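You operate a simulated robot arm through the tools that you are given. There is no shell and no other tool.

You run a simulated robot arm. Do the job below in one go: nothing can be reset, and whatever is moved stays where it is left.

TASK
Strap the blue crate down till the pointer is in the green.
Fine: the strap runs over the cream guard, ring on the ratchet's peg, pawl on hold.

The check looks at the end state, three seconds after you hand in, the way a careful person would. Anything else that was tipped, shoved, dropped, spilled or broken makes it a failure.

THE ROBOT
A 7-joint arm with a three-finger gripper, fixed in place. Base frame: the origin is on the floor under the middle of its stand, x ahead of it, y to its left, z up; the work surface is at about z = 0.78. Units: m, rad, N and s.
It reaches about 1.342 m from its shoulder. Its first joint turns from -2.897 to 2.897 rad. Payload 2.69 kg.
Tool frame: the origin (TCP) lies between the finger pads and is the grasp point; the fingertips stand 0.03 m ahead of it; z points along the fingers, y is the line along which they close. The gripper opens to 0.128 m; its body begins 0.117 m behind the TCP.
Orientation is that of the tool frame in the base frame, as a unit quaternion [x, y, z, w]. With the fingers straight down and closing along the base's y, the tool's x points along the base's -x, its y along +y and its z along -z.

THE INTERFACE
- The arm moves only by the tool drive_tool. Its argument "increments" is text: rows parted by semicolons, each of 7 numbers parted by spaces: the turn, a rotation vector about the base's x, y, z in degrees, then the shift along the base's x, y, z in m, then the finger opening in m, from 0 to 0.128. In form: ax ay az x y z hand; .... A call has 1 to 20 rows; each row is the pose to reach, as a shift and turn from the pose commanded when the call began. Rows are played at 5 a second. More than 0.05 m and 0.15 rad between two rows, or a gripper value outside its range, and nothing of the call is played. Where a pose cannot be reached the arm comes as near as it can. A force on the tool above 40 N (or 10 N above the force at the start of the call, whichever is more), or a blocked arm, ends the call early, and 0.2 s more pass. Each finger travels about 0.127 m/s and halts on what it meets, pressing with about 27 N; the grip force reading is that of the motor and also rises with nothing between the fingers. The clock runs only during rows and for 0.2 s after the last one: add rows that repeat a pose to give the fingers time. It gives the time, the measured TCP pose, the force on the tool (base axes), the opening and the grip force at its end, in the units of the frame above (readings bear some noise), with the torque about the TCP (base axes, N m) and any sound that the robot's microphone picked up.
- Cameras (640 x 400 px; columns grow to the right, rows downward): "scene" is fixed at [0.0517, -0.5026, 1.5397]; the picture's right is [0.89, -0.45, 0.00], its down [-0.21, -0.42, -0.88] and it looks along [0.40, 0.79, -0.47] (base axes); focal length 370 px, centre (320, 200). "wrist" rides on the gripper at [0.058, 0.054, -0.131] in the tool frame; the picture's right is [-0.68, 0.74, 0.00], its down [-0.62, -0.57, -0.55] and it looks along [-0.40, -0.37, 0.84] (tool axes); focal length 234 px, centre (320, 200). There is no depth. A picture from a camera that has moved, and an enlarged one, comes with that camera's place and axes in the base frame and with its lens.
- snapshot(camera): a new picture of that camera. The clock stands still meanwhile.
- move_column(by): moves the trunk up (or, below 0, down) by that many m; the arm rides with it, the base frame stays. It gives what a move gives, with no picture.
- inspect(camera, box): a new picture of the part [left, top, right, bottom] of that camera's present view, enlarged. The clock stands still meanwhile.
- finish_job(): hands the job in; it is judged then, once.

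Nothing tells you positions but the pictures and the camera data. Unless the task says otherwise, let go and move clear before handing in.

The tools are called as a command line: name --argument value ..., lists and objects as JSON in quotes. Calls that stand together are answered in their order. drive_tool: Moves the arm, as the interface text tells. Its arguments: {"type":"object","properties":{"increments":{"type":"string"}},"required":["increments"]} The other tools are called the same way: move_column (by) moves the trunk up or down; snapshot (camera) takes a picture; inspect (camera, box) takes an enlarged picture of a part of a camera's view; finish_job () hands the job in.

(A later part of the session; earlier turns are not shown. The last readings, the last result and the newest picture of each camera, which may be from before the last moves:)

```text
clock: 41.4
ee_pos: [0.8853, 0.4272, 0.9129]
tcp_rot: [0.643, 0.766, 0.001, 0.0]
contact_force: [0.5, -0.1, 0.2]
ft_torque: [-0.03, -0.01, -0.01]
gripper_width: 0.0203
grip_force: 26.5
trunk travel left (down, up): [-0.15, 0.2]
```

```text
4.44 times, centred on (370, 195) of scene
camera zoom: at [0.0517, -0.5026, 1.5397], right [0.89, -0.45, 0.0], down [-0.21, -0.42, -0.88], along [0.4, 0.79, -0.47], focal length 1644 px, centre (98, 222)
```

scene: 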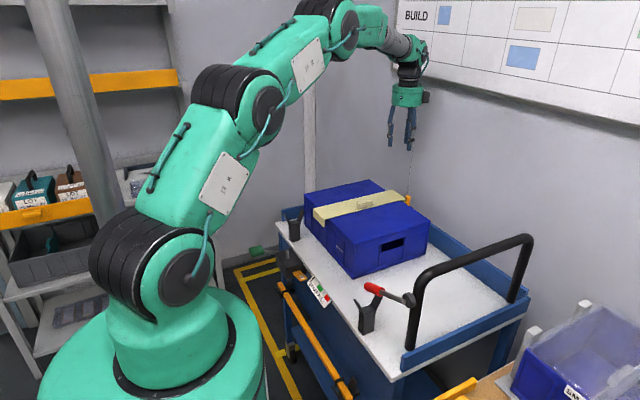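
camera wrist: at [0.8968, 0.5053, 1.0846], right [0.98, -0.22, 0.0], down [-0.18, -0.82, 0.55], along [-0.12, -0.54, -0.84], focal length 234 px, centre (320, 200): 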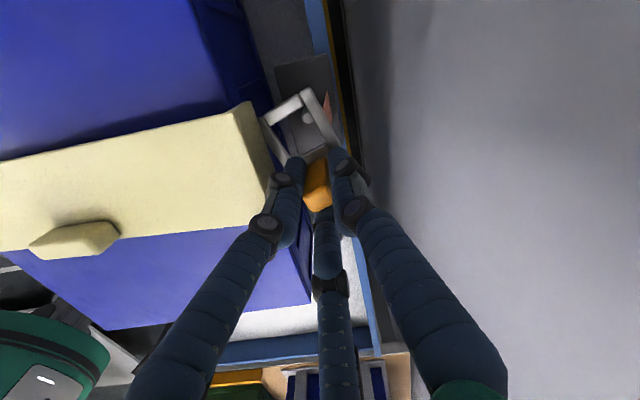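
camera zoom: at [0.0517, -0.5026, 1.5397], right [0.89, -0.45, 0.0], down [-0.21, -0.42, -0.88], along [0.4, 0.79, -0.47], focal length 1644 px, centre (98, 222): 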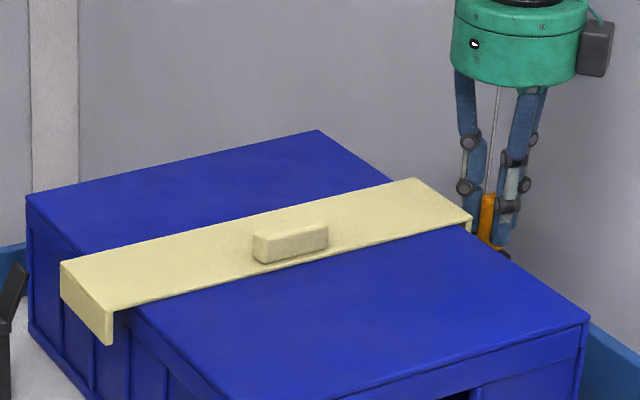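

The ring is square again with a visible gap to the flange. I'll lift in small steps and check that the guard does not move.

drive_tool --increments "0 0 0 0 0 0.01 0; 0 0 0 0 0 0.02 0; 0 0 0 0 0 0.03 0; 0 0 0 0 0 0.03 0"

inspect --camera "wrist" --box '[240, 70, 380, 200]'

inspect --camera "scene" --box '[300, 150, 440, 240]'

```text
clock: 42.4
ee_pos: [0.8855, 0.427, 0.9426]
tcp_rot: [0.643, 0.766, 0.0, 0.0]
contact_force: [0.7, -0.2, -0.4]
ft_torque: [-0.02, 0.01, 0.01]
gripper_width: 0.0199
grip_force: 27.2
trunk travel left (down, up): [-0.15, 0.2]
```

```text
3.08 times, centred on (310, 135) of wrist
camera zoom: at [0.9268, 0.4941, 1.0741], right [0.84, -0.54, 0.0], down [-0.45, -0.7, 0.55], along [-0.3, -0.46, -0.84], focal length 720 px, centre (351, 400)
```

zoom: 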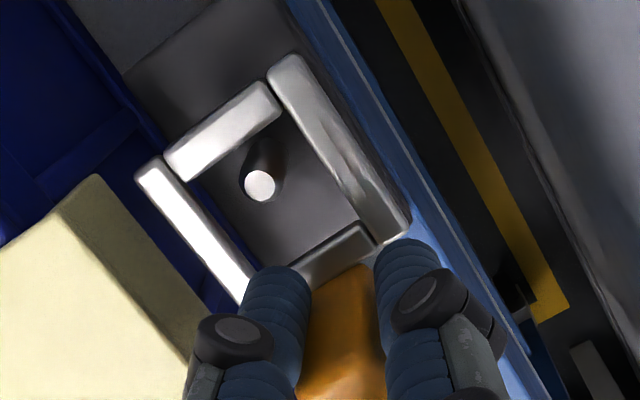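

```text
4.44 times, centred on (370, 195) of scene
camera zoom: at [0.0517, -0.5026, 1.5397], right [0.89, -0.45, 0.0], down [-0.21, -0.42, -0.88], along [0.4, 0.79, -0.47], focal length 1644 px, centre (98, 222)
```

zoom: 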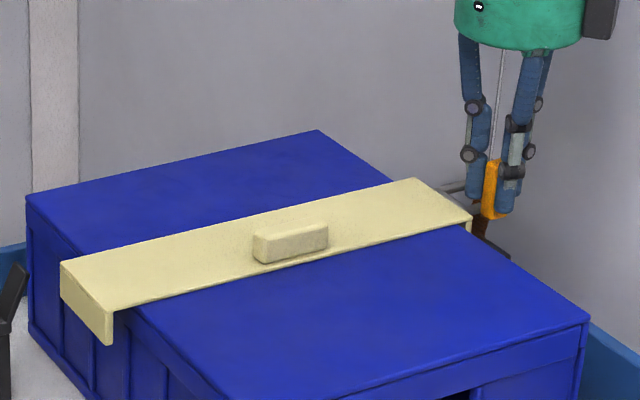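

The ring has cleared its peg and the guard stayed put. I'll raise it above the guard's knob and start carrying it toward the ratchet.

drive_tool --increments "0 0 0 0 0 0.03 0; 0 0 0 0 0 0.06 0; 0 0 0 0 0 0.085 0; 0 0 0 -0.04 0 0.09 0; 0 0 0 -0.08 0 0.09 0; 0 0 0 -0.10 0 0.09 0; 0 0 0 -0.10 0 0.09 0"

snapshot --camera "scene"

snapshot --camera "wrist"

inspect --camera "scene" --box '[300, 100, 460, 240]'

```text
clock: 44.0
ee_pos: [0.7847, 0.4278, 1.0327]
tcp_rot: [0.643, 0.766, 0.0, -0.001]
contact_force: [-0.1, -0.2, -0.2]
ft_torque: [-0.04, -0.02, 0.01]
gripper_width: 0.0196
grip_force: 27.0
trunk travel left (down, up): [-0.15, 0.2]
```

```text
taken
```

scene: 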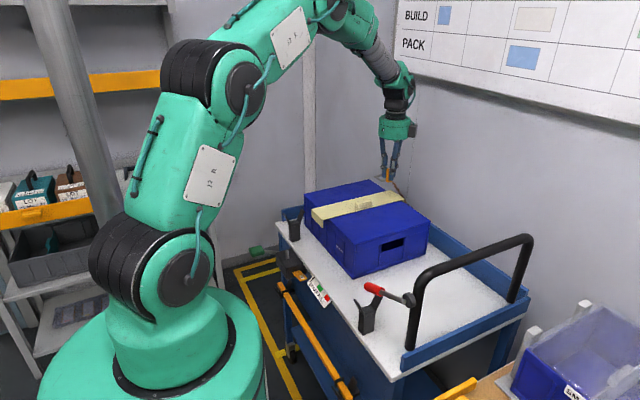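

```text
taken
camera wrist: at [0.8265, 0.4944, 1.1635], right [0.84, -0.54, 0.0], down [-0.45, -0.7, 0.55], along [-0.3, -0.46, -0.84], focal length 234 px, centre (320, 200)
```

wrist: 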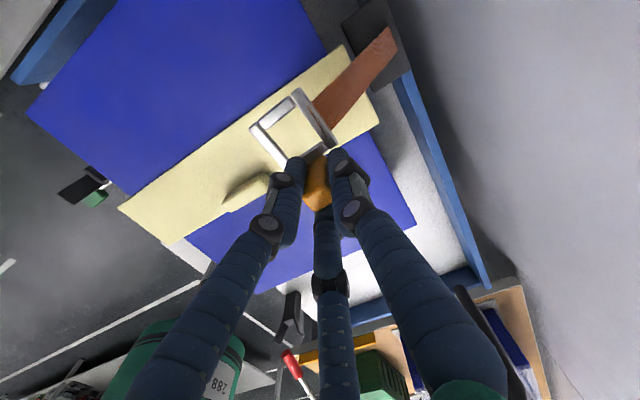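

```text
2.86 times, centred on (380, 170) of scene
camera zoom: at [0.0517, -0.5026, 1.5397], right [0.89, -0.45, 0.0], down [-0.21, -0.42, -0.88], along [0.4, 0.79, -0.47], focal length 1057 px, centre (149, 286)
```

zoom: 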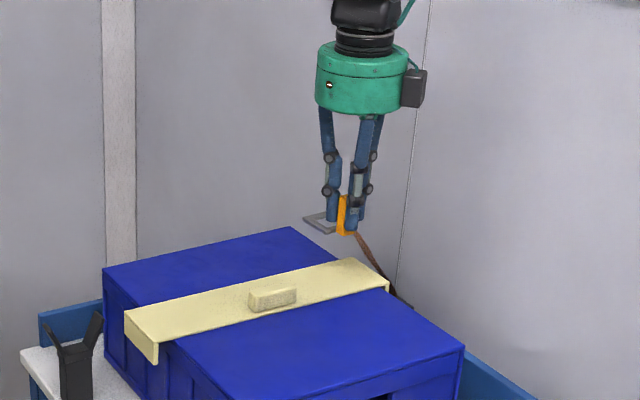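

The brown strap is paying out properly from the anchor and the ring is level. I'll carry it on to above the ratchet's peg.

drive_tool --increments "0 0 0 -0.04 0 0 0; 0 0 0 -0.08 0 0 0; 0 0 0 -0.12 0 0 0; 0 0 0 -0.16 0 0 0; 0 0 0 -0.20 0 0 0; 0 0 0 -0.24 0 0 0; 0 0 0 -0.28 0 0 0; 0 0 0 -0.32 0 0 0; 0 0 0 -0.35 0 -0.01 0; 0 0 0 -0.37 0 -0.02 0; 0 0 0 -0.37 0 -0.02 0"

snapshot --camera "scene"

snapshot --camera "wrist"

inspect --camera "wrist" --box '[220, 60, 400, 200]'

```text
clock: 46.4
ee_pos: [0.4148, 0.4272, 1.0145]
tcp_rot: [0.643, 0.766, -0.001, 0.001]
contact_force: [0.6, 0.6, -0.6]
ft_torque: [0.0, 0.0, -0.02]
gripper_width: 0.0196
grip_force: 26.8
trunk travel left (down, up): [-0.15, 0.2]
```

```text
taken
```

scene: 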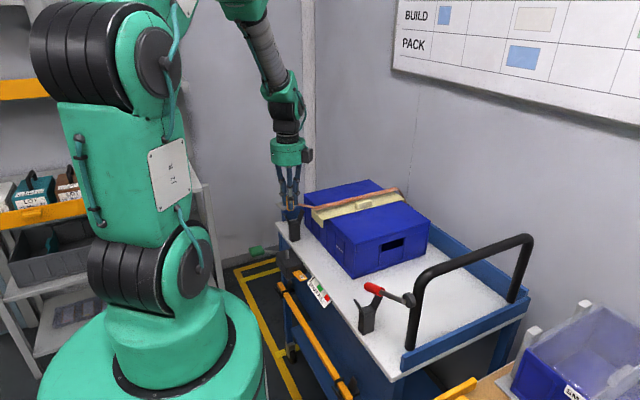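

```text
taken
camera wrist: at [0.4581, 0.4951, 1.1446], right [0.84, -0.54, 0.0], down [-0.45, -0.7, 0.55], along [-0.3, -0.46, -0.84], focal length 234 px, centre (320, 200)
```

wrist: 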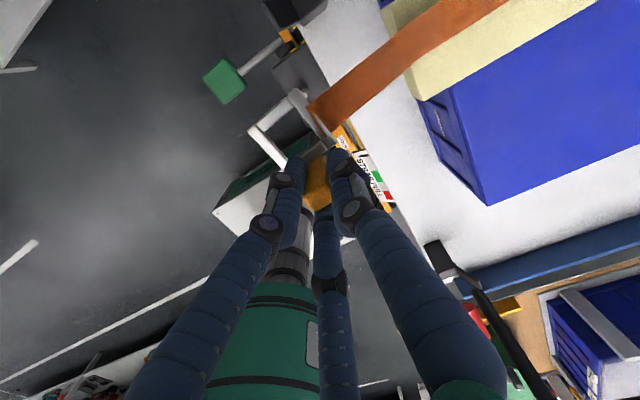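

```text
2.86 times, centred on (310, 130) of wrist
camera zoom: at [0.4581, 0.4951, 1.1446], right [0.84, -0.54, 0.0], down [-0.45, -0.7, 0.55], along [-0.3, -0.46, -0.84], focal length 669 px, centre (349, 400)
```

zoom: 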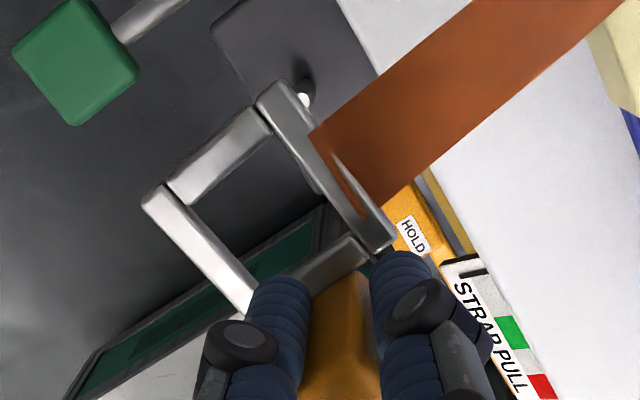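

The ring is hovering above the ratchet almost exactly over the peg. I'll zoom in to refine the ring's centre before lowering.

inspect --camera "wrist" --box '[240, 80, 350, 175]'

inspect --camera "scene" --box '[250, 170, 410, 290]'

```text
4.21 times, centred on (295, 128) of wrist
camera zoom: at [0.4581, 0.4951, 1.1446], right [0.84, -0.54, 0.0], down [-0.45, -0.7, 0.55], along [-0.3, -0.46, -0.84], focal length 986 px, centre (425, 505)
```

zoom: 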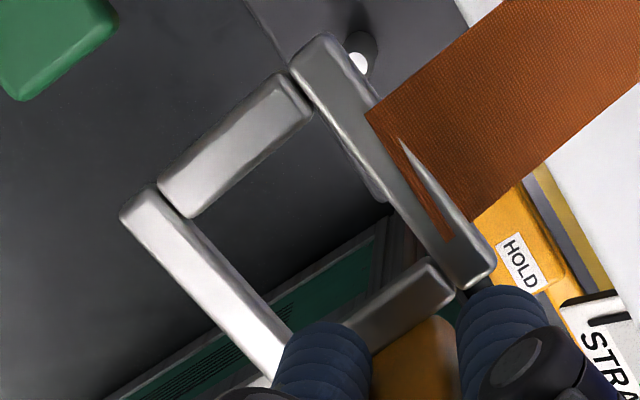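

```text
3.33 times, centred on (330, 230) of scene
camera zoom: at [0.0517, -0.5026, 1.5397], right [0.89, -0.45, 0.0], down [-0.21, -0.42, -0.88], along [0.4, 0.79, -0.47], focal length 1233 px, centre (287, 100)
```

zoom: 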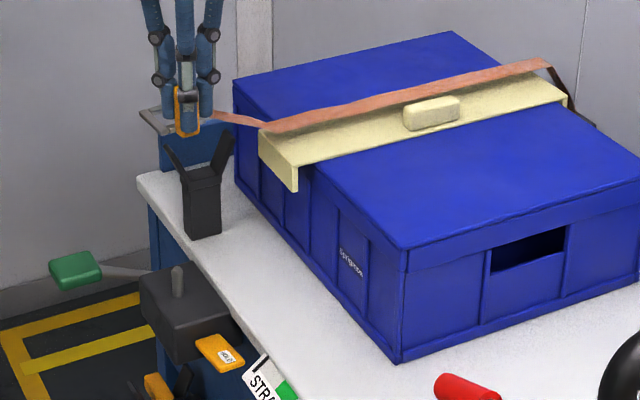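

The strap drapes over the guard at y≈0.46, between knob and +y edge, and the ring's centre is within about 2 mm of the peg. I'll lower to just above the peg and check again.

drive_tool --increments "0 0 0 0 0.002 -0.03 0; 0 0 0 0 0.002 -0.06 0; 0 0 0 0 0.002 -0.09 0; 0 0 0 0 0.002 -0.12 0; 0 0 0 0 0.002 -0.14 0; 0 0 0 0 0.002 -0.14 0"

snapshot --camera "wrist"

inspect --camera "wrist" --box '[240, 80, 350, 175]'

inspect --camera "scene" --box '[250, 200, 370, 300]'

```text
clock: 47.8
ee_pos: [0.4148, 0.4309, 0.8723]
tcp_rot: [0.643, 0.766, -0.001, 0.0]
contact_force: [-0.1, 0.5, -1.1]
ft_torque: [-0.02, 0.01, 0.0]
gripper_width: 0.0197
grip_force: 27.0
trunk travel left (down, up): [-0.15, 0.2]
```

```text
taken
camera wrist: at [0.458, 0.4985, 1.0029], right [0.84, -0.54, 0.0], down [-0.45, -0.7, 0.55], along [-0.3, -0.46, -0.84], focal length 234 px, centre (320, 200)
```

wrist: 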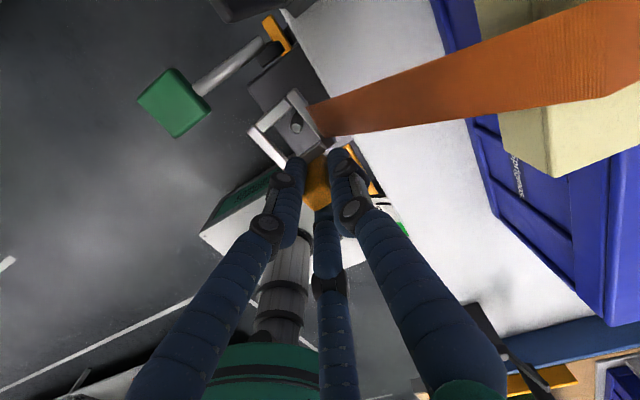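

```text
4.21 times, centred on (295, 128) of wrist
camera zoom: at [0.458, 0.4985, 1.0029], right [0.84, -0.54, 0.0], down [-0.45, -0.7, 0.55], along [-0.3, -0.46, -0.84], focal length 986 px, centre (425, 505)
```

zoom: 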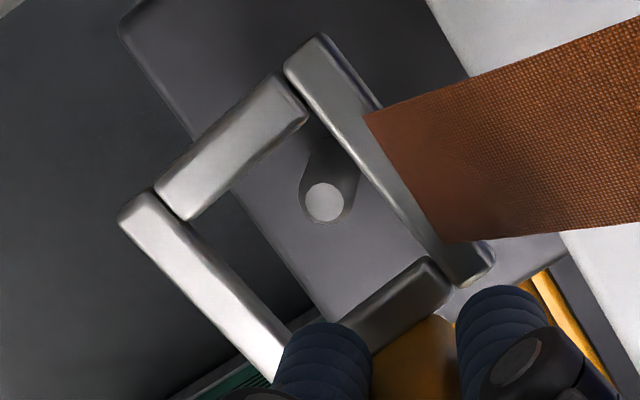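

```text
4.00 times, centred on (310, 250) of scene
camera zoom: at [0.0517, -0.5026, 1.5397], right [0.89, -0.45, 0.0], down [-0.21, -0.42, -0.88], along [0.4, 0.79, -0.47], focal length 1479 px, centre (360, 0)
```

zoom: 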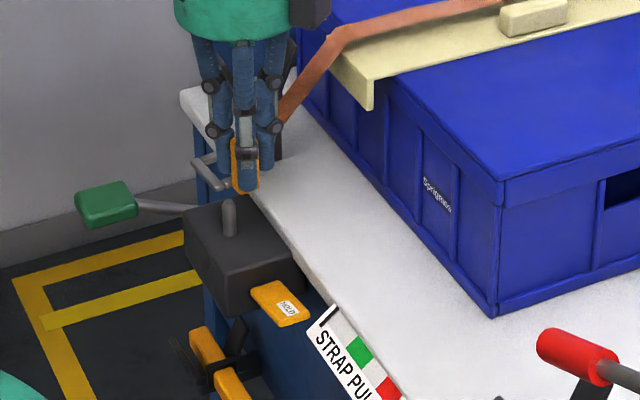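

The peg shows inside the ring hole, offset only about 2 mm. I'll lower over the peg, with the last part in small steps.

drive_tool --increments "0 0 0 -0.001 -0.002 -0.01 0; 0 0 0 -0.001 -0.002 -0.02 0; 0 0 0 -0.001 -0.002 -0.03 0; 0 0 0 -0.001 -0.002 -0.038 0; 0 0 0 -0.001 -0.002 -0.043 0; 0 0 0 -0.001 -0.002 -0.043 0"

inspect --camera "wrist" --box '[240, 80, 350, 175]'

inspect --camera "scene" --box '[250, 210, 350, 290]'

```text
clock: 49.2
ee_pos: [0.4138, 0.4286, 0.8296]
tcp_rot: [0.643, 0.766, 0.0, 0.001]
contact_force: [1.2, 0.1, -0.7]
ft_torque: [-0.01, -0.01, 0.01]
gripper_width: 0.0197
grip_force: 27.0
trunk travel left (down, up): [-0.15, 0.2]
```

```text
4.21 times, centred on (295, 128) of wrist
camera zoom: at [0.4561, 0.4954, 0.9606], right [0.84, -0.54, 0.0], down [-0.45, -0.7, 0.55], along [-0.3, -0.46, -0.84], focal length 986 px, centre (425, 505)
```

zoom: 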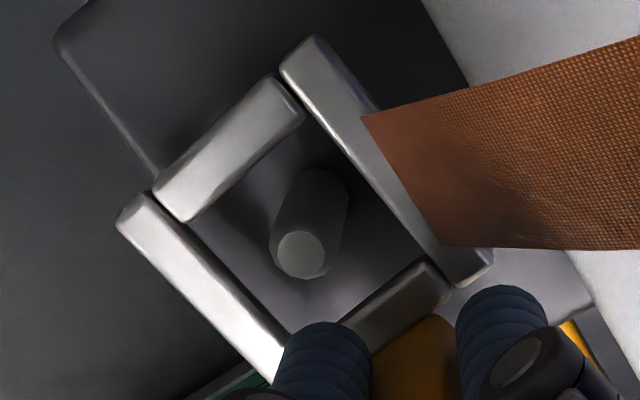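

```text
5.00 times, centred on (300, 250) of scene
camera zoom: at [0.0517, -0.5026, 1.5397], right [0.89, -0.45, 0.0], down [-0.21, -0.42, -0.88], along [0.4, 0.79, -0.47], focal length 1849 px, centre (420, -50)
```

zoom: 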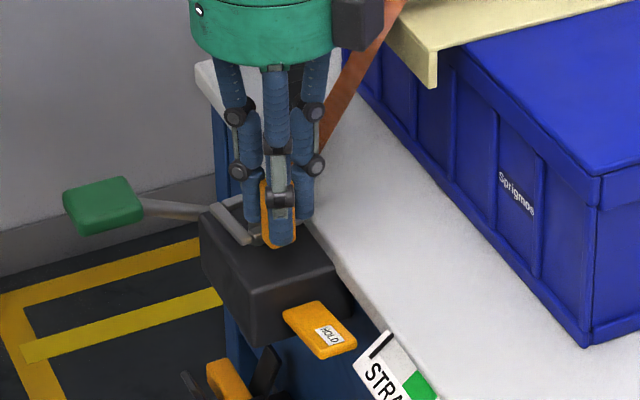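

The peg is through the ring. I'll lower the remaining few millimetres until the ring touches the box.

drive_tool --increments "0 0 0 0 0 -0.002 0; 0 0 0 0 0 -0.004 0; 0 0 0 0 0 -0.006 0; 0 0 0 0 0 -0.006 0"

inspect --camera "wrist" --box '[240, 80, 350, 175]'

```text
clock: 50.2
ee_pos: [0.4126, 0.4279, 0.824]
tcp_rot: [0.643, 0.766, 0.0, 0.0]
contact_force: [0.1, -0.4, -0.9]
ft_torque: [0.01, -0.02, 0.01]
gripper_width: 0.0197
grip_force: 27.0
trunk travel left (down, up): [-0.15, 0.2]
```

```text
4.21 times, centred on (295, 128) of wrist
camera zoom: at [0.4556, 0.4951, 0.9548], right [0.84, -0.54, 0.0], down [-0.45, -0.7, 0.55], along [-0.3, -0.46, -0.84], focal length 986 px, centre (425, 505)
```

zoom: 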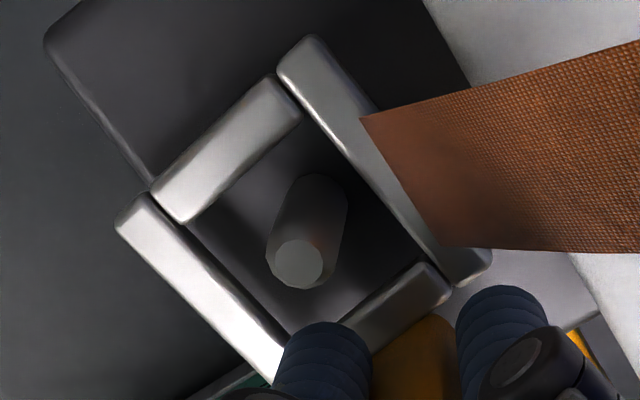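

Still no contact; I'll go down further in 2 mm steps.

drive_tool --increments "0 0 0 0 0 -0.002 0; 0 0 0 0 0 -0.004 0; 0 0 0 0 0 -0.006 0; 0 0 0 0 0 -0.006 0"

inspect --camera "wrist" --box '[240, 80, 350, 175]'

inspect --camera "scene" --box '[270, 230, 330, 280]'

```text
clock: 51.2
ee_pos: [0.4138, 0.4287, 0.8184]
tcp_rot: [0.643, 0.766, 0.0, 0.0]
contact_force: [0.0, 0.0, -0.4]
ft_torque: [0.01, -0.01, 0.02]
gripper_width: 0.0199
grip_force: 26.8
trunk travel left (down, up): [-0.15, 0.2]
```

```text
4.21 times, centred on (295, 128) of wrist
camera zoom: at [0.4557, 0.495, 0.9489], right [0.84, -0.54, 0.0], down [-0.45, -0.7, 0.55], along [-0.3, -0.46, -0.84], focal length 986 px, centre (425, 505)
```

zoom: 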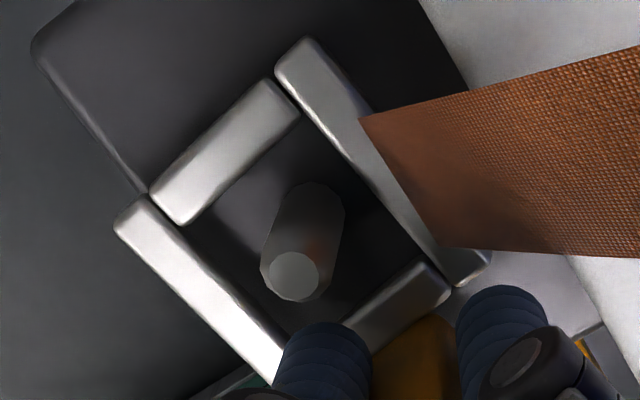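

```text
8.00 times, centred on (300, 255) of scene
camera zoom: at [0.0517, -0.5026, 1.5397], right [0.89, -0.45, 0.0], down [-0.21, -0.42, -0.88], along [0.4, 0.79, -0.47], focal length 2959 px, centre (480, -240)
```

zoom: 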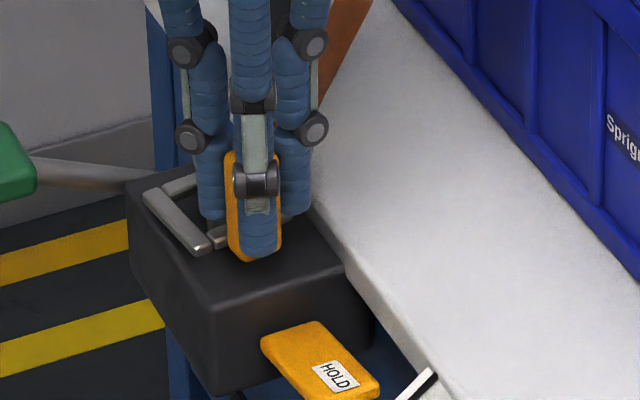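

The ring is nearly on the box top. I'll continue down a few more millimetres watching the force.

drive_tool --increments "0 0 0 0 0 -0.002 0; 0 0 0 0 0 -0.004 0; 0 0 0 0 0 -0.005 0; 0 0 0 0 0 -0.005 0"

inspect --camera "scene" --box '[270, 230, 330, 280]'

```text
clock: 52.2
ee_pos: [0.4138, 0.4289, 0.8127]
tcp_rot: [0.643, 0.765, 0.0, 0.0]
contact_force: [0.3, 0.5, -0.1]
ft_torque: [-0.03, 0.01, 0.0]
gripper_width: 0.0199
grip_force: 27.1
trunk travel left (down, up): [-0.15, 0.2]
```

```text
8.00 times, centred on (300, 255) of scene
camera zoom: at [0.0517, -0.5026, 1.5397], right [0.89, -0.45, 0.0], down [-0.21, -0.42, -0.88], along [0.4, 0.79, -0.47], focal length 2959 px, centre (480, -240)
```

zoom: 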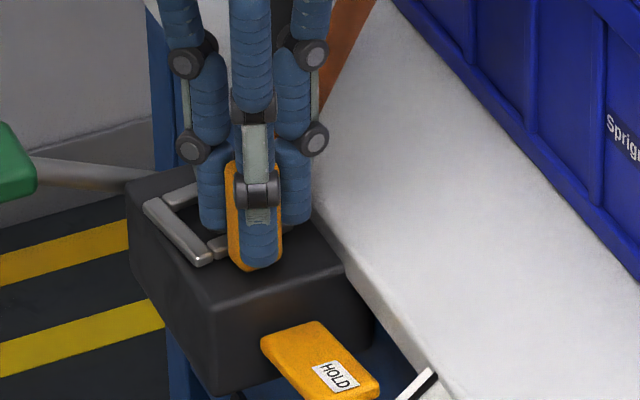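

drive_tool --increments "0 0 0 0 0 -0.002 0; 0 0 0 0 0 -0.004 0; 0 0 0 0 0 -0.006 0; 0 0 0 0 0 -0.008 0; 0 0 0 0 0 -0.008 0"

inspect --camera "scene" --box '[270, 230, 330, 280]'

inspect --camera "wrist" --box '[240, 80, 350, 175]'

```text
clock: 53.4
ee_pos: [0.4137, 0.4297, 0.807]
tcp_rot: [0.644, 0.765, 0.001, 0.0]
contact_force: [1.2, -7.2, 32.5]
ft_torque: [-0.22, 0.26, 0.07]
gripper_width: 0.0195
grip_force: 27.2
trunk travel left (down, up): [-0.15, 0.2]
```

```text
8.00 times, centred on (300, 255) of scene
camera zoom: at [0.0517, -0.5026, 1.5397], right [0.89, -0.45, 0.0], down [-0.21, -0.42, -0.88], along [0.4, 0.79, -0.47], focal length 2959 px, centre (480, -240)
```

zoom: 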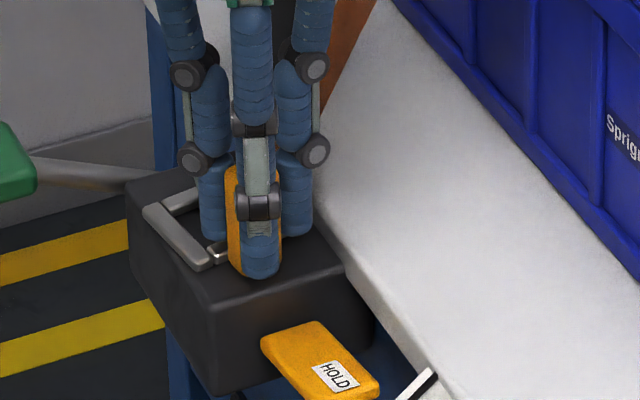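

```text
4.21 times, centred on (295, 128) of wrist
camera zoom: at [0.4561, 0.495, 0.9377], right [0.84, -0.54, 0.0], down [-0.45, -0.71, 0.55], along [-0.29, -0.46, -0.84], focal length 986 px, centre (425, 505)
```

zoom: 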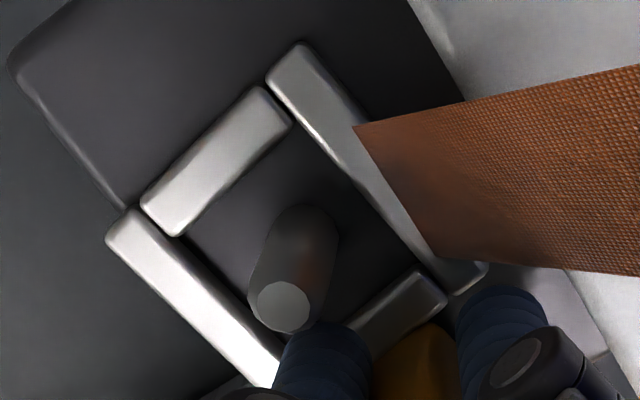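

The ring is down on the box (32 N contact). I'll relieve the pressure by 3 mm, then open just enough to free the post and rise.

drive_tool --increments "0 0 0 0 0 0.0025 0; 0 0 0 0 0 0.0035 0; 0 0 0 0 0 0.0035 0"

drive_tool --increments "0 0 0 0 0 0 0.022; 0 0 0 0 0 0 0.026; 0 0 0 0 0 0 0.03; 0 0 0 0 0 0 0.03; 0 0 0 0 0 0 0.03"

inspect --camera "wrist" --box '[220, 60, 380, 200]'

inspect --camera "scene" --box '[260, 200, 360, 280]'

```text
clock: 54.2
ee_pos: [0.4135, 0.4273, 0.8087]
tcp_rot: [0.643, 0.766, -0.002, 0.0]
contact_force: [0.2, 0.0, -1.3]
ft_torque: [0.01, -0.02, 0.0]
gripper_width: 0.0196
grip_force: 27.3
trunk travel left (down, up): [-0.15, 0.2]
```

```text
clock: 55.4
ee_pos: [0.4142, 0.4271, 0.8088]
tcp_rot: [0.643, 0.766, -0.001, 0.0]
contact_force: [0.9, 0.1, -0.8]
ft_torque: [0.02, 0.02, -0.02]
gripper_width: 0.0301
grip_force: 0.1
trunk travel left (down, up): [-0.15, 0.2]
```

```text
2.86 times, centred on (300, 130) of wrist
camera zoom: at [0.4561, 0.4949, 0.9392], right [0.84, -0.54, 0.0], down [-0.45, -0.7, 0.55], along [-0.3, -0.46, -0.84], focal length 669 px, centre (377, 400)
```

zoom: 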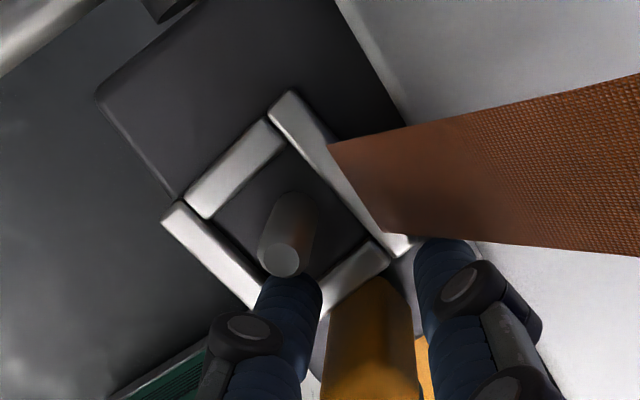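

```text
5.00 times, centred on (310, 240) of scene
camera zoom: at [0.0517, -0.5026, 1.5397], right [0.89, -0.45, 0.0], down [-0.21, -0.42, -0.88], along [0.4, 0.79, -0.47], focal length 1849 px, centre (370, 0)
```

zoom: 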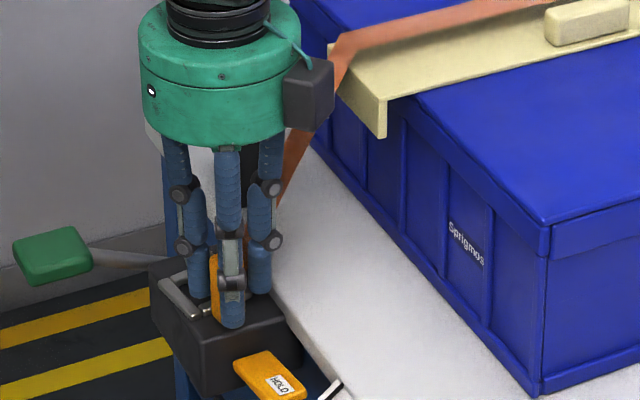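

The fingers have let go and the ring sits around the peg. I'll rise straight up and check it stays.

drive_tool --increments "0 0 0 0 0 0.012 0.031; 0 0 0 0 0 0.03 0.032; 0 0 0 0 0 0.06 0.034; 0 0 0 0 0 0.10 0.036; 0 0 0 0 0 0.14 0.04; 0 0 0 0 0 0.18 0.04; 0 0 0 0 0 0.18 0.04"

snapshot --camera "wrist"

snapshot --camera "scene"

inspect --camera "scene" --box '[240, 220, 340, 310]'

inspect --camera "wrist" --box '[180, 20, 400, 170]'

```text
clock: 57.0
ee_pos: [0.4147, 0.4289, 0.9886]
tcp_rot: [0.643, 0.766, 0.0, 0.0]
contact_force: [-0.2, 0.3, 0.5]
ft_torque: [0.04, -0.01, 0.02]
gripper_width: 0.0397
grip_force: 0.0
trunk travel left (down, up): [-0.15, 0.2]
```

```text
taken
camera wrist: at [0.4566, 0.4946, 1.1194], right [0.84, -0.54, 0.0], down [-0.45, -0.7, 0.55], along [-0.3, -0.46, -0.84], focal length 234 px, centre (320, 200)
```

wrist: 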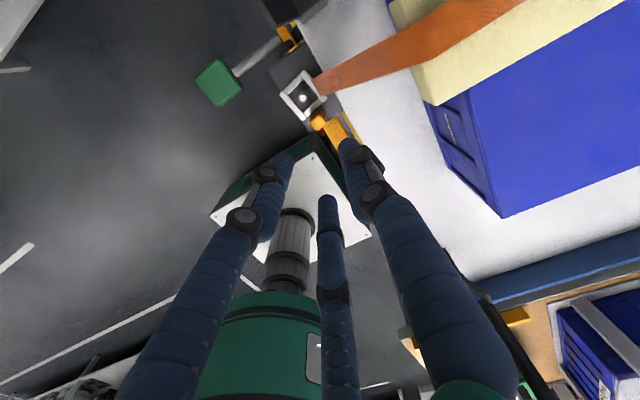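

```text
taken
```

scene: 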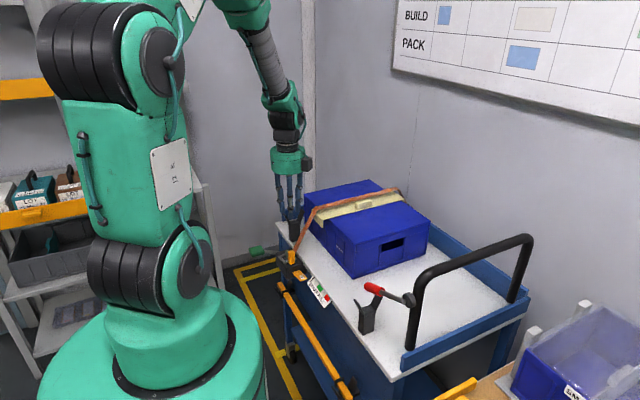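

```text
4.44 times, centred on (290, 265) of scene
camera zoom: at [0.0517, -0.5026, 1.5397], right [0.89, -0.45, 0.0], down [-0.21, -0.42, -0.88], along [0.4, 0.79, -0.47], focal length 1644 px, centre (453, -89)
```

zoom: 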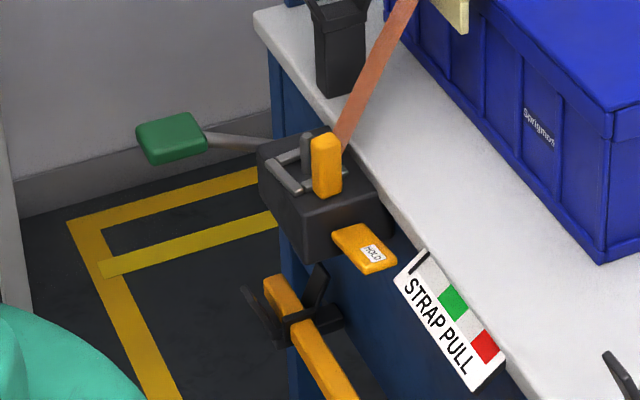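

```text
2.67 times, centred on (290, 95) of wrist
camera zoom: at [0.4566, 0.4946, 1.1194], right [0.84, -0.54, 0.0], down [-0.45, -0.7, 0.55], along [-0.3, -0.46, -0.84], focal length 624 px, centre (400, 480)
```

zoom: 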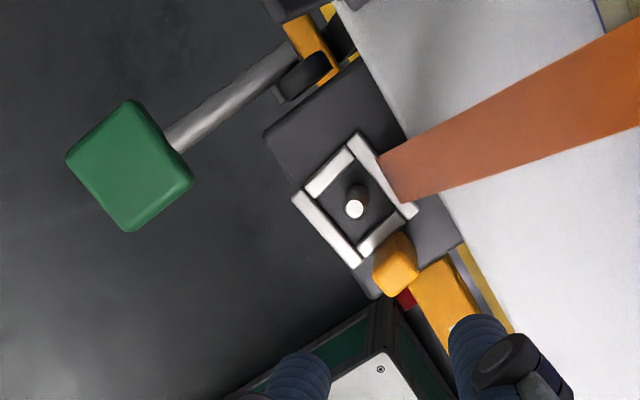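

The ring is on the ratchet's peg and the strap runs over the guard; the gauge pointer is still in the first white zone. Next is the green lever: I'll close the fingers, turn the tool back to yaw 0 and go above the paddle at about (0.327, 0.531).

drive_tool --increments "0 0 8 -0.009 0.01 0.01 0.03; 0 0 16 -0.018 0.02 0.01 0.02; 0 0 24 -0.027 0.03 0.01 0.01; 0 0 32 -0.036 0.041 0.01 0.0; 0 0 40 -0.045 0.051 0.005 0.0; 0 0 48 -0.054 0.061 0.0 0.0; 0 0 56 -0.063 0.071 -0.01 0.0; 0 0 64 -0.072 0.082 -0.02 0.0; 0 0 72 -0.081 0.092 -0.03 0.0; 0 0 80 -0.0877 0.102 -0.04 0.0; 0 0 80 -0.0877 0.102 -0.04 0.0"

snapshot --camera "wrist"

inspect --camera "wrist" --box '[220, 60, 480, 220]'

inspect --camera "scene" --box '[230, 170, 340, 300]'

```text
clock: 59.4
ee_pos: [0.3272, 0.529, 0.9497]
tcp_rot: [0.0, 1.0, 0.0, 0.0]
contact_force: [-1.1, 0.2, 0.3]
ft_torque: [-0.05, -0.02, -0.02]
gripper_width: 0.0019
grip_force: 27.1
trunk travel left (down, up): [-0.15, 0.2]
```

```text
taken
camera wrist: at [0.2673, 0.5829, 1.0803], right [0.68, 0.74, 0.0], down [0.62, -0.56, 0.55], along [0.4, -0.37, -0.84], focal length 234 px, centre (320, 200)
```

wrist: 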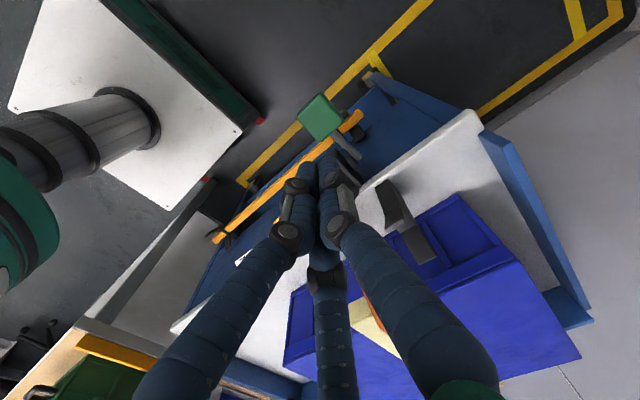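

```text
2.46 times, centred on (350, 140) of wrist
camera zoom: at [0.2673, 0.5829, 1.0803], right [0.68, 0.74, 0.0], down [0.62, -0.56, 0.55], along [0.4, -0.37, -0.84], focal length 576 px, centre (246, 348)
```

zoom: 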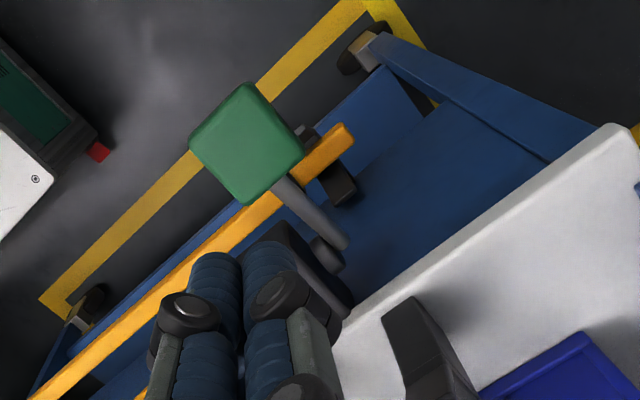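

```text
3.08 times, centred on (285, 235) of scene
camera zoom: at [0.0517, -0.5026, 1.5397], right [0.89, -0.45, 0.0], down [-0.21, -0.42, -0.88], along [0.4, 0.79, -0.47], focal length 1138 px, centre (428, 92)
```

zoom: 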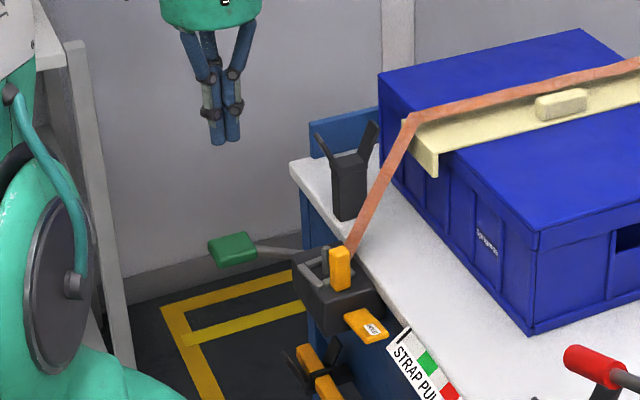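

The paddle's top centre is at about (0.322, 0.534, 0.775). I'll come down just above it with the closed fingertips.

drive_tool --increments "0 0 0 -0.004 0.003 -0.04 0; 0 0 0 -0.007 0.005 -0.08 0; 0 0 0 -0.007 0.005 -0.115 0; 0 0 0 -0.007 0.005 -0.125 0; 0 0 0 -0.007 0.005 -0.125 0"

snapshot --camera "wrist"

inspect --camera "scene" --box '[230, 200, 330, 300]'

```text
clock: 60.6
ee_pos: [0.3173, 0.535, 0.8239]
tcp_rot: [0.0, 1.0, -0.001, 0.0]
contact_force: [-0.6, -0.3, -0.1]
ft_torque: [0.02, 0.01, 0.02]
gripper_width: 0.0021
grip_force: 26.7
trunk travel left (down, up): [-0.15, 0.2]
```

```text
taken
camera wrist: at [0.2594, 0.5885, 0.9538], right [0.68, 0.74, 0.0], down [0.62, -0.57, 0.55], along [0.4, -0.37, -0.84], focal length 234 px, centre (320, 200)
```

wrist: 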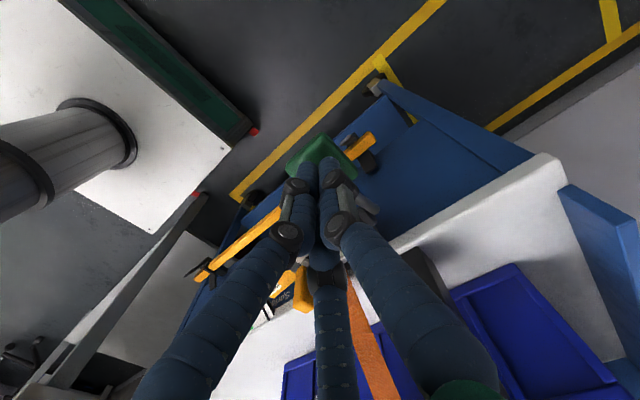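

```text
4.00 times, centred on (280, 250) of scene
camera zoom: at [0.0517, -0.5026, 1.5397], right [0.89, -0.45, 0.0], down [-0.21, -0.42, -0.88], along [0.4, 0.79, -0.47], focal length 1479 px, centre (480, 0)
```

zoom: 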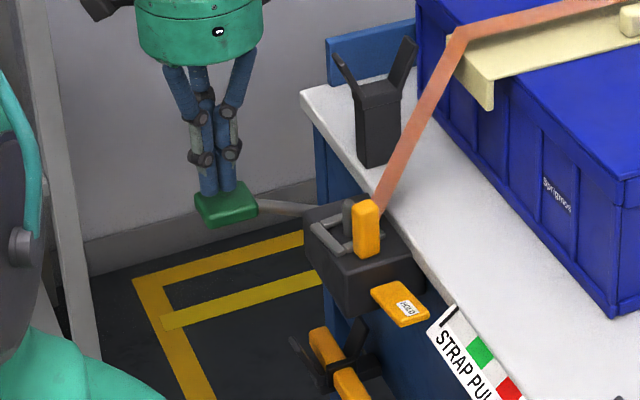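

The tips are right above the paddle. I'll press down gently and see how the lever responds.

drive_tool --increments "0 0 0 0 0 -0.005 0; 0 0 0 0 0 -0.01 0; 0 0 0 0 0 -0.015 0; 0 0 0 0 0 -0.02 0; 0 0 0 0 0 -0.025 0; 0 0 0 0 0 -0.025 0"

inspect --camera "scene" --box '[230, 200, 330, 300]'

```text
clock: 62.0
ee_pos: [0.3184, 0.5345, 0.7984]
tcp_rot: [-0.001, 1.0, 0.0, 0.0]
contact_force: [-2.3, 0.1, 3.6]
ft_torque: [0.01, -0.02, 0.02]
gripper_width: 0.0023
grip_force: 27.2
trunk travel left (down, up): [-0.15, 0.2]
```

```text
4.00 times, centred on (280, 250) of scene
camera zoom: at [0.0517, -0.5026, 1.5397], right [0.89, -0.45, 0.0], down [-0.21, -0.42, -0.88], along [0.4, 0.79, -0.47], focal length 1479 px, centre (480, 0)
```

zoom: 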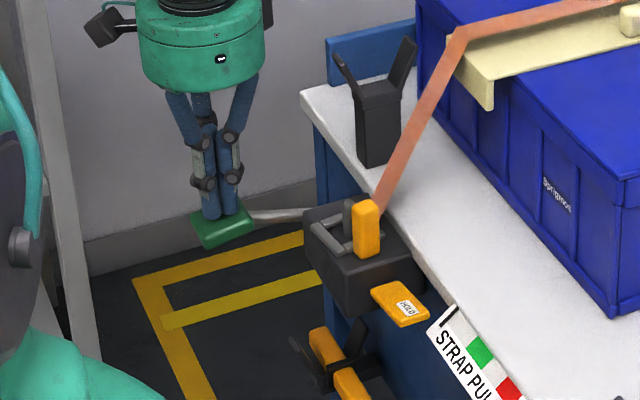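

The lever yields easily (about 4 N). I'll keep pushing it down and watch the gauge.

drive_tool --increments "0 0 0 0 0 -0.006 0; 0 0 0 0 0 -0.012 0; 0 0 0 0 0 -0.018 0; 0 0 0 0 0 -0.024 0; 0 0 0 0 0 -0.03 0; 0 0 0 0 0 -0.03 0"

inspect --camera "scene" --box '[230, 200, 330, 300]'

```text
clock: 63.4
ee_pos: [0.3181, 0.5349, 0.7686]
tcp_rot: [0.0, 1.0, 0.0, 0.0]
contact_force: [0.9, -2.1, 4.8]
ft_torque: [-0.14, -0.08, -0.04]
gripper_width: 0.0022
grip_force: 27.1
trunk travel left (down, up): [-0.15, 0.2]
```

```text
4.00 times, centred on (280, 250) of scene
camera zoom: at [0.0517, -0.5026, 1.5397], right [0.89, -0.45, 0.0], down [-0.21, -0.42, -0.88], along [0.4, 0.79, -0.47], focal length 1479 px, centre (480, 0)
```

zoom: 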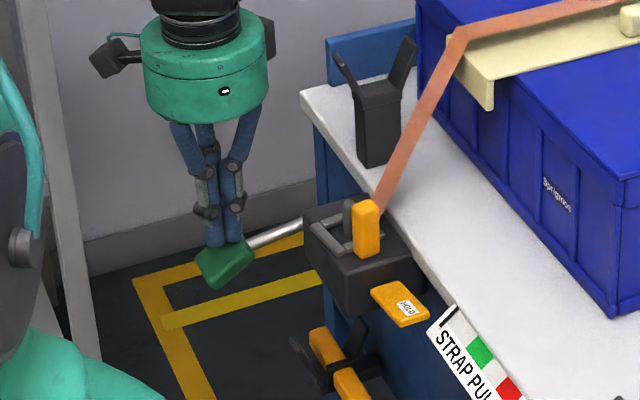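

No click yet; the lever is now below horizontal. I'll push a bit further to find the end of its stroke.

drive_tool --increments "0 0 0 0.001 0 -0.006 0; 0 0 0 0.002 0 -0.012 0; 0 0 0 0.004 0 -0.018 0; 0 0 0 0.006 0 -0.024 0; 0 0 0 0.008 0 -0.03 0; 0 0 0 0.008 0 -0.03 0"

inspect --camera "scene" --box '[230, 200, 330, 300]'

```text
clock: 64.2
ee_pos: [0.3212, 0.5353, 0.7564]
tcp_rot: [-0.001, 1.0, 0.002, 0.0]
contact_force: [-5.9, -8.5, 27.5]
ft_torque: [-0.52, -0.19, -0.25]
gripper_width: 0.0021
grip_force: 27.1
trunk travel left (down, up): [-0.15, 0.2]
stopped in row 3: the force on the tool passed its limit at 51 N (the readings are from after the stop); the commanded pose is now the measured one
```

```text
4.00 times, centred on (280, 250) of scene
camera zoom: at [0.0517, -0.5026, 1.5397], right [0.89, -0.45, 0.0], down [-0.21, -0.42, -0.88], along [0.4, 0.79, -0.47], focal length 1479 px, centre (480, 0)
```

zoom: 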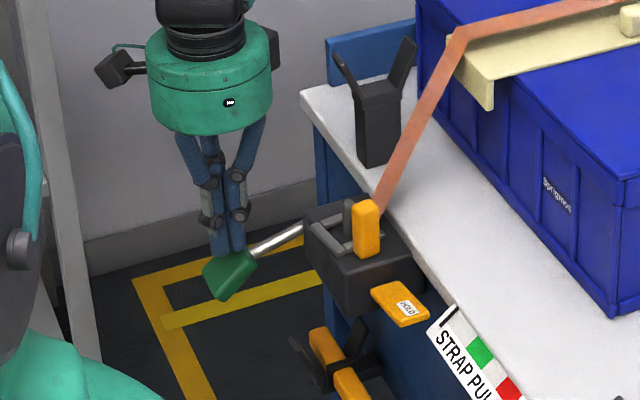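

That is the lever's lower stop. I'll back off upward and see whether it springs back, and compare the gauge closely.

inspect --camera "scene" --box '[300, 265, 340, 305]'

drive_tool --increments "0 0 0 0 0 0.006 0; 0 0 0 0 0 0.02 0; 0 0 0 -0.002 0 0.04 0; 0 0 0 -0.003 0 0.06 0; 0 0 0 -0.004 0 0.09 0; 0 0 0 -0.004 0 0.09 0"

inspect --camera "scene" --box '[230, 200, 330, 300]'

inspect --camera "scene" --box '[300, 265, 340, 305]'

```text
10.00 times, centred on (320, 285) of scene
camera zoom: at [0.0517, -0.5026, 1.5397], right [0.89, -0.45, 0.0], down [-0.21, -0.42, -0.88], along [0.4, 0.79, -0.47], focal length 3698 px, centre (320, -650)
```

zoom: 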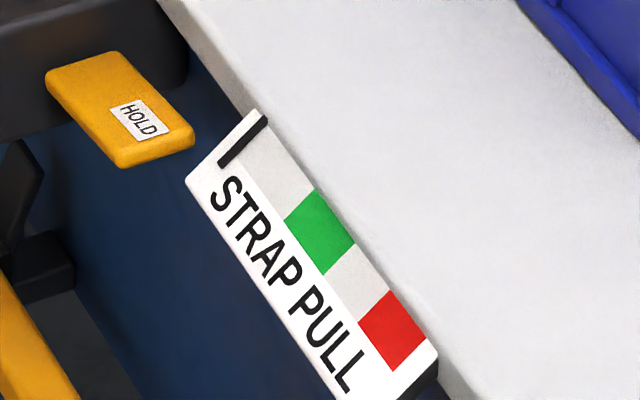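

```text
clock: 65.6
ee_pos: [0.3179, 0.5356, 0.845]
tcp_rot: [0.0, 1.0, 0.0, 0.0]
contact_force: [-0.2, 0.6, 0.5]
ft_torque: [0.04, -0.02, -0.01]
gripper_width: 0.0023
grip_force: 26.9
trunk travel left (down, up): [-0.15, 0.2]
```

```text
4.00 times, centred on (280, 250) of scene
camera zoom: at [0.0517, -0.5026, 1.5397], right [0.89, -0.45, 0.0], down [-0.21, -0.42, -0.88], along [0.4, 0.79, -0.47], focal length 1479 px, centre (480, 0)
```

zoom: 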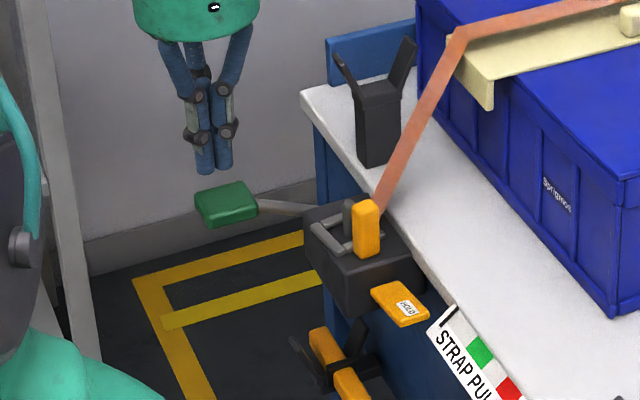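

```text
10.00 times, centred on (320, 285) of scene
camera zoom: at [0.0517, -0.5026, 1.5397], right [0.89, -0.45, 0.0], down [-0.21, -0.42, -0.88], along [0.4, 0.79, -0.47], focal length 3698 px, centre (320, -650)
```

zoom: 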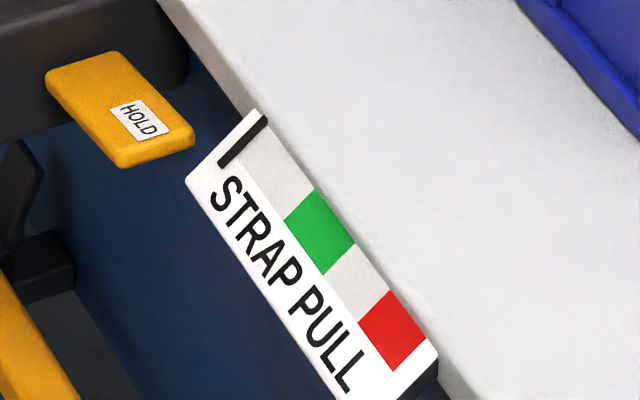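

The lever is spring-loaded and returned by itself, but there was no click and the pointer didn't move, so the pawl is probably not engaged; its HOLD tab is tilted up about 10°. I'll look at it from above next, moving with yaw +60° so no finger points at the ring post.

drive_tool --increments "0 0 0 0 0 0.04 0; 0 0 5 0 -0.005 0.08 0; 0 0 12 0.01 -0.03 0.10 0; 0 0 19 0.02 -0.055 0.10 0; 0 0 26 0.03 -0.075 0.10 0; 0 0 33 0.04 -0.095 0.10 0; 0 0 40 0.05 -0.115 0.10 0; 0 0 47 0.065 -0.13 0.10 0; 0 0 54 0.08 -0.145 0.09 0; 0 0 60 0.095 -0.165 0.08 0; 0 0 60 0.095 -0.168 0.07 0; 0 0 60 0.095 -0.168 0.07 0"

snapshot --camera "wrist"

inspect --camera "wrist" --box '[240, 60, 440, 190]'

inspect --camera "scene" --box '[260, 210, 360, 310]'

```text
clock: 68.2
ee_pos: [0.414, 0.3666, 0.9152]
tcp_rot: [-0.5, 0.866, 0.001, 0.0]
contact_force: [1.3, -1.2, 0.2]
ft_torque: [-0.02, -0.01, -0.03]
gripper_width: 0.0024
grip_force: 26.2
trunk travel left (down, up): [-0.15, 0.2]
```

```text
taken
camera wrist: at [0.3375, 0.3433, 1.0463], right [-0.3, 0.95, 0.0], down [0.8, 0.25, 0.55], along [0.52, 0.17, -0.84], focal length 234 px, centre (320, 200)
```

wrist: 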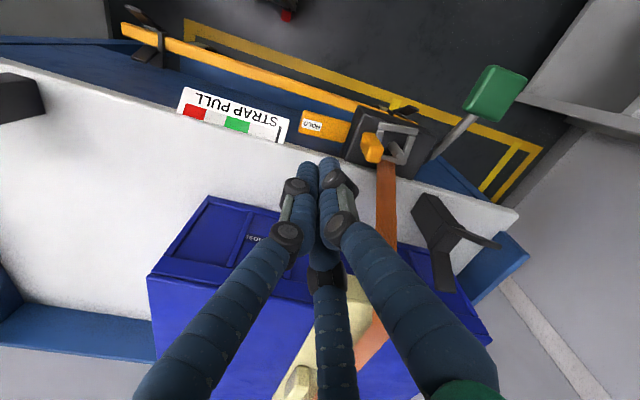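

```text
3.08 times, centred on (340, 125) of wrist
camera zoom: at [0.3375, 0.3433, 1.0463], right [-0.3, 0.95, 0.0], down [0.8, 0.25, 0.55], along [0.52, 0.17, -0.84], focal length 720 px, centre (258, 431)
```

zoom: 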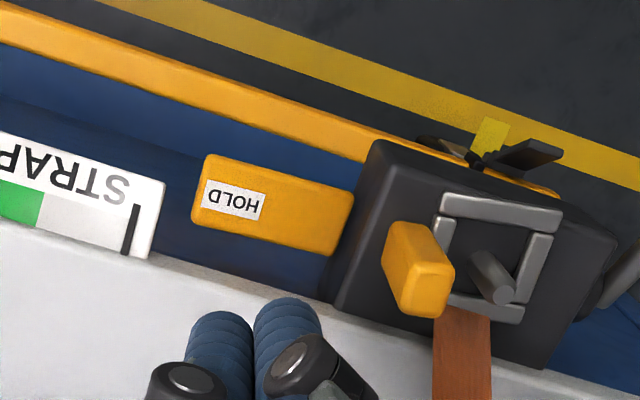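

```text
4.00 times, centred on (310, 260) of scene
camera zoom: at [0.0517, -0.5026, 1.5397], right [0.89, -0.45, 0.0], down [-0.21, -0.42, -0.88], along [0.4, 0.79, -0.47], focal length 1479 px, centre (360, -40)
```

zoom: 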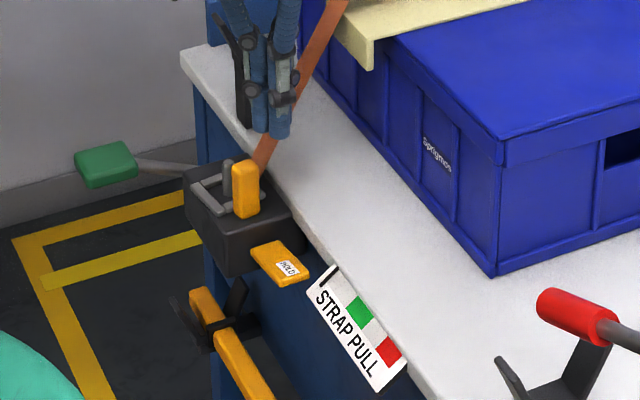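

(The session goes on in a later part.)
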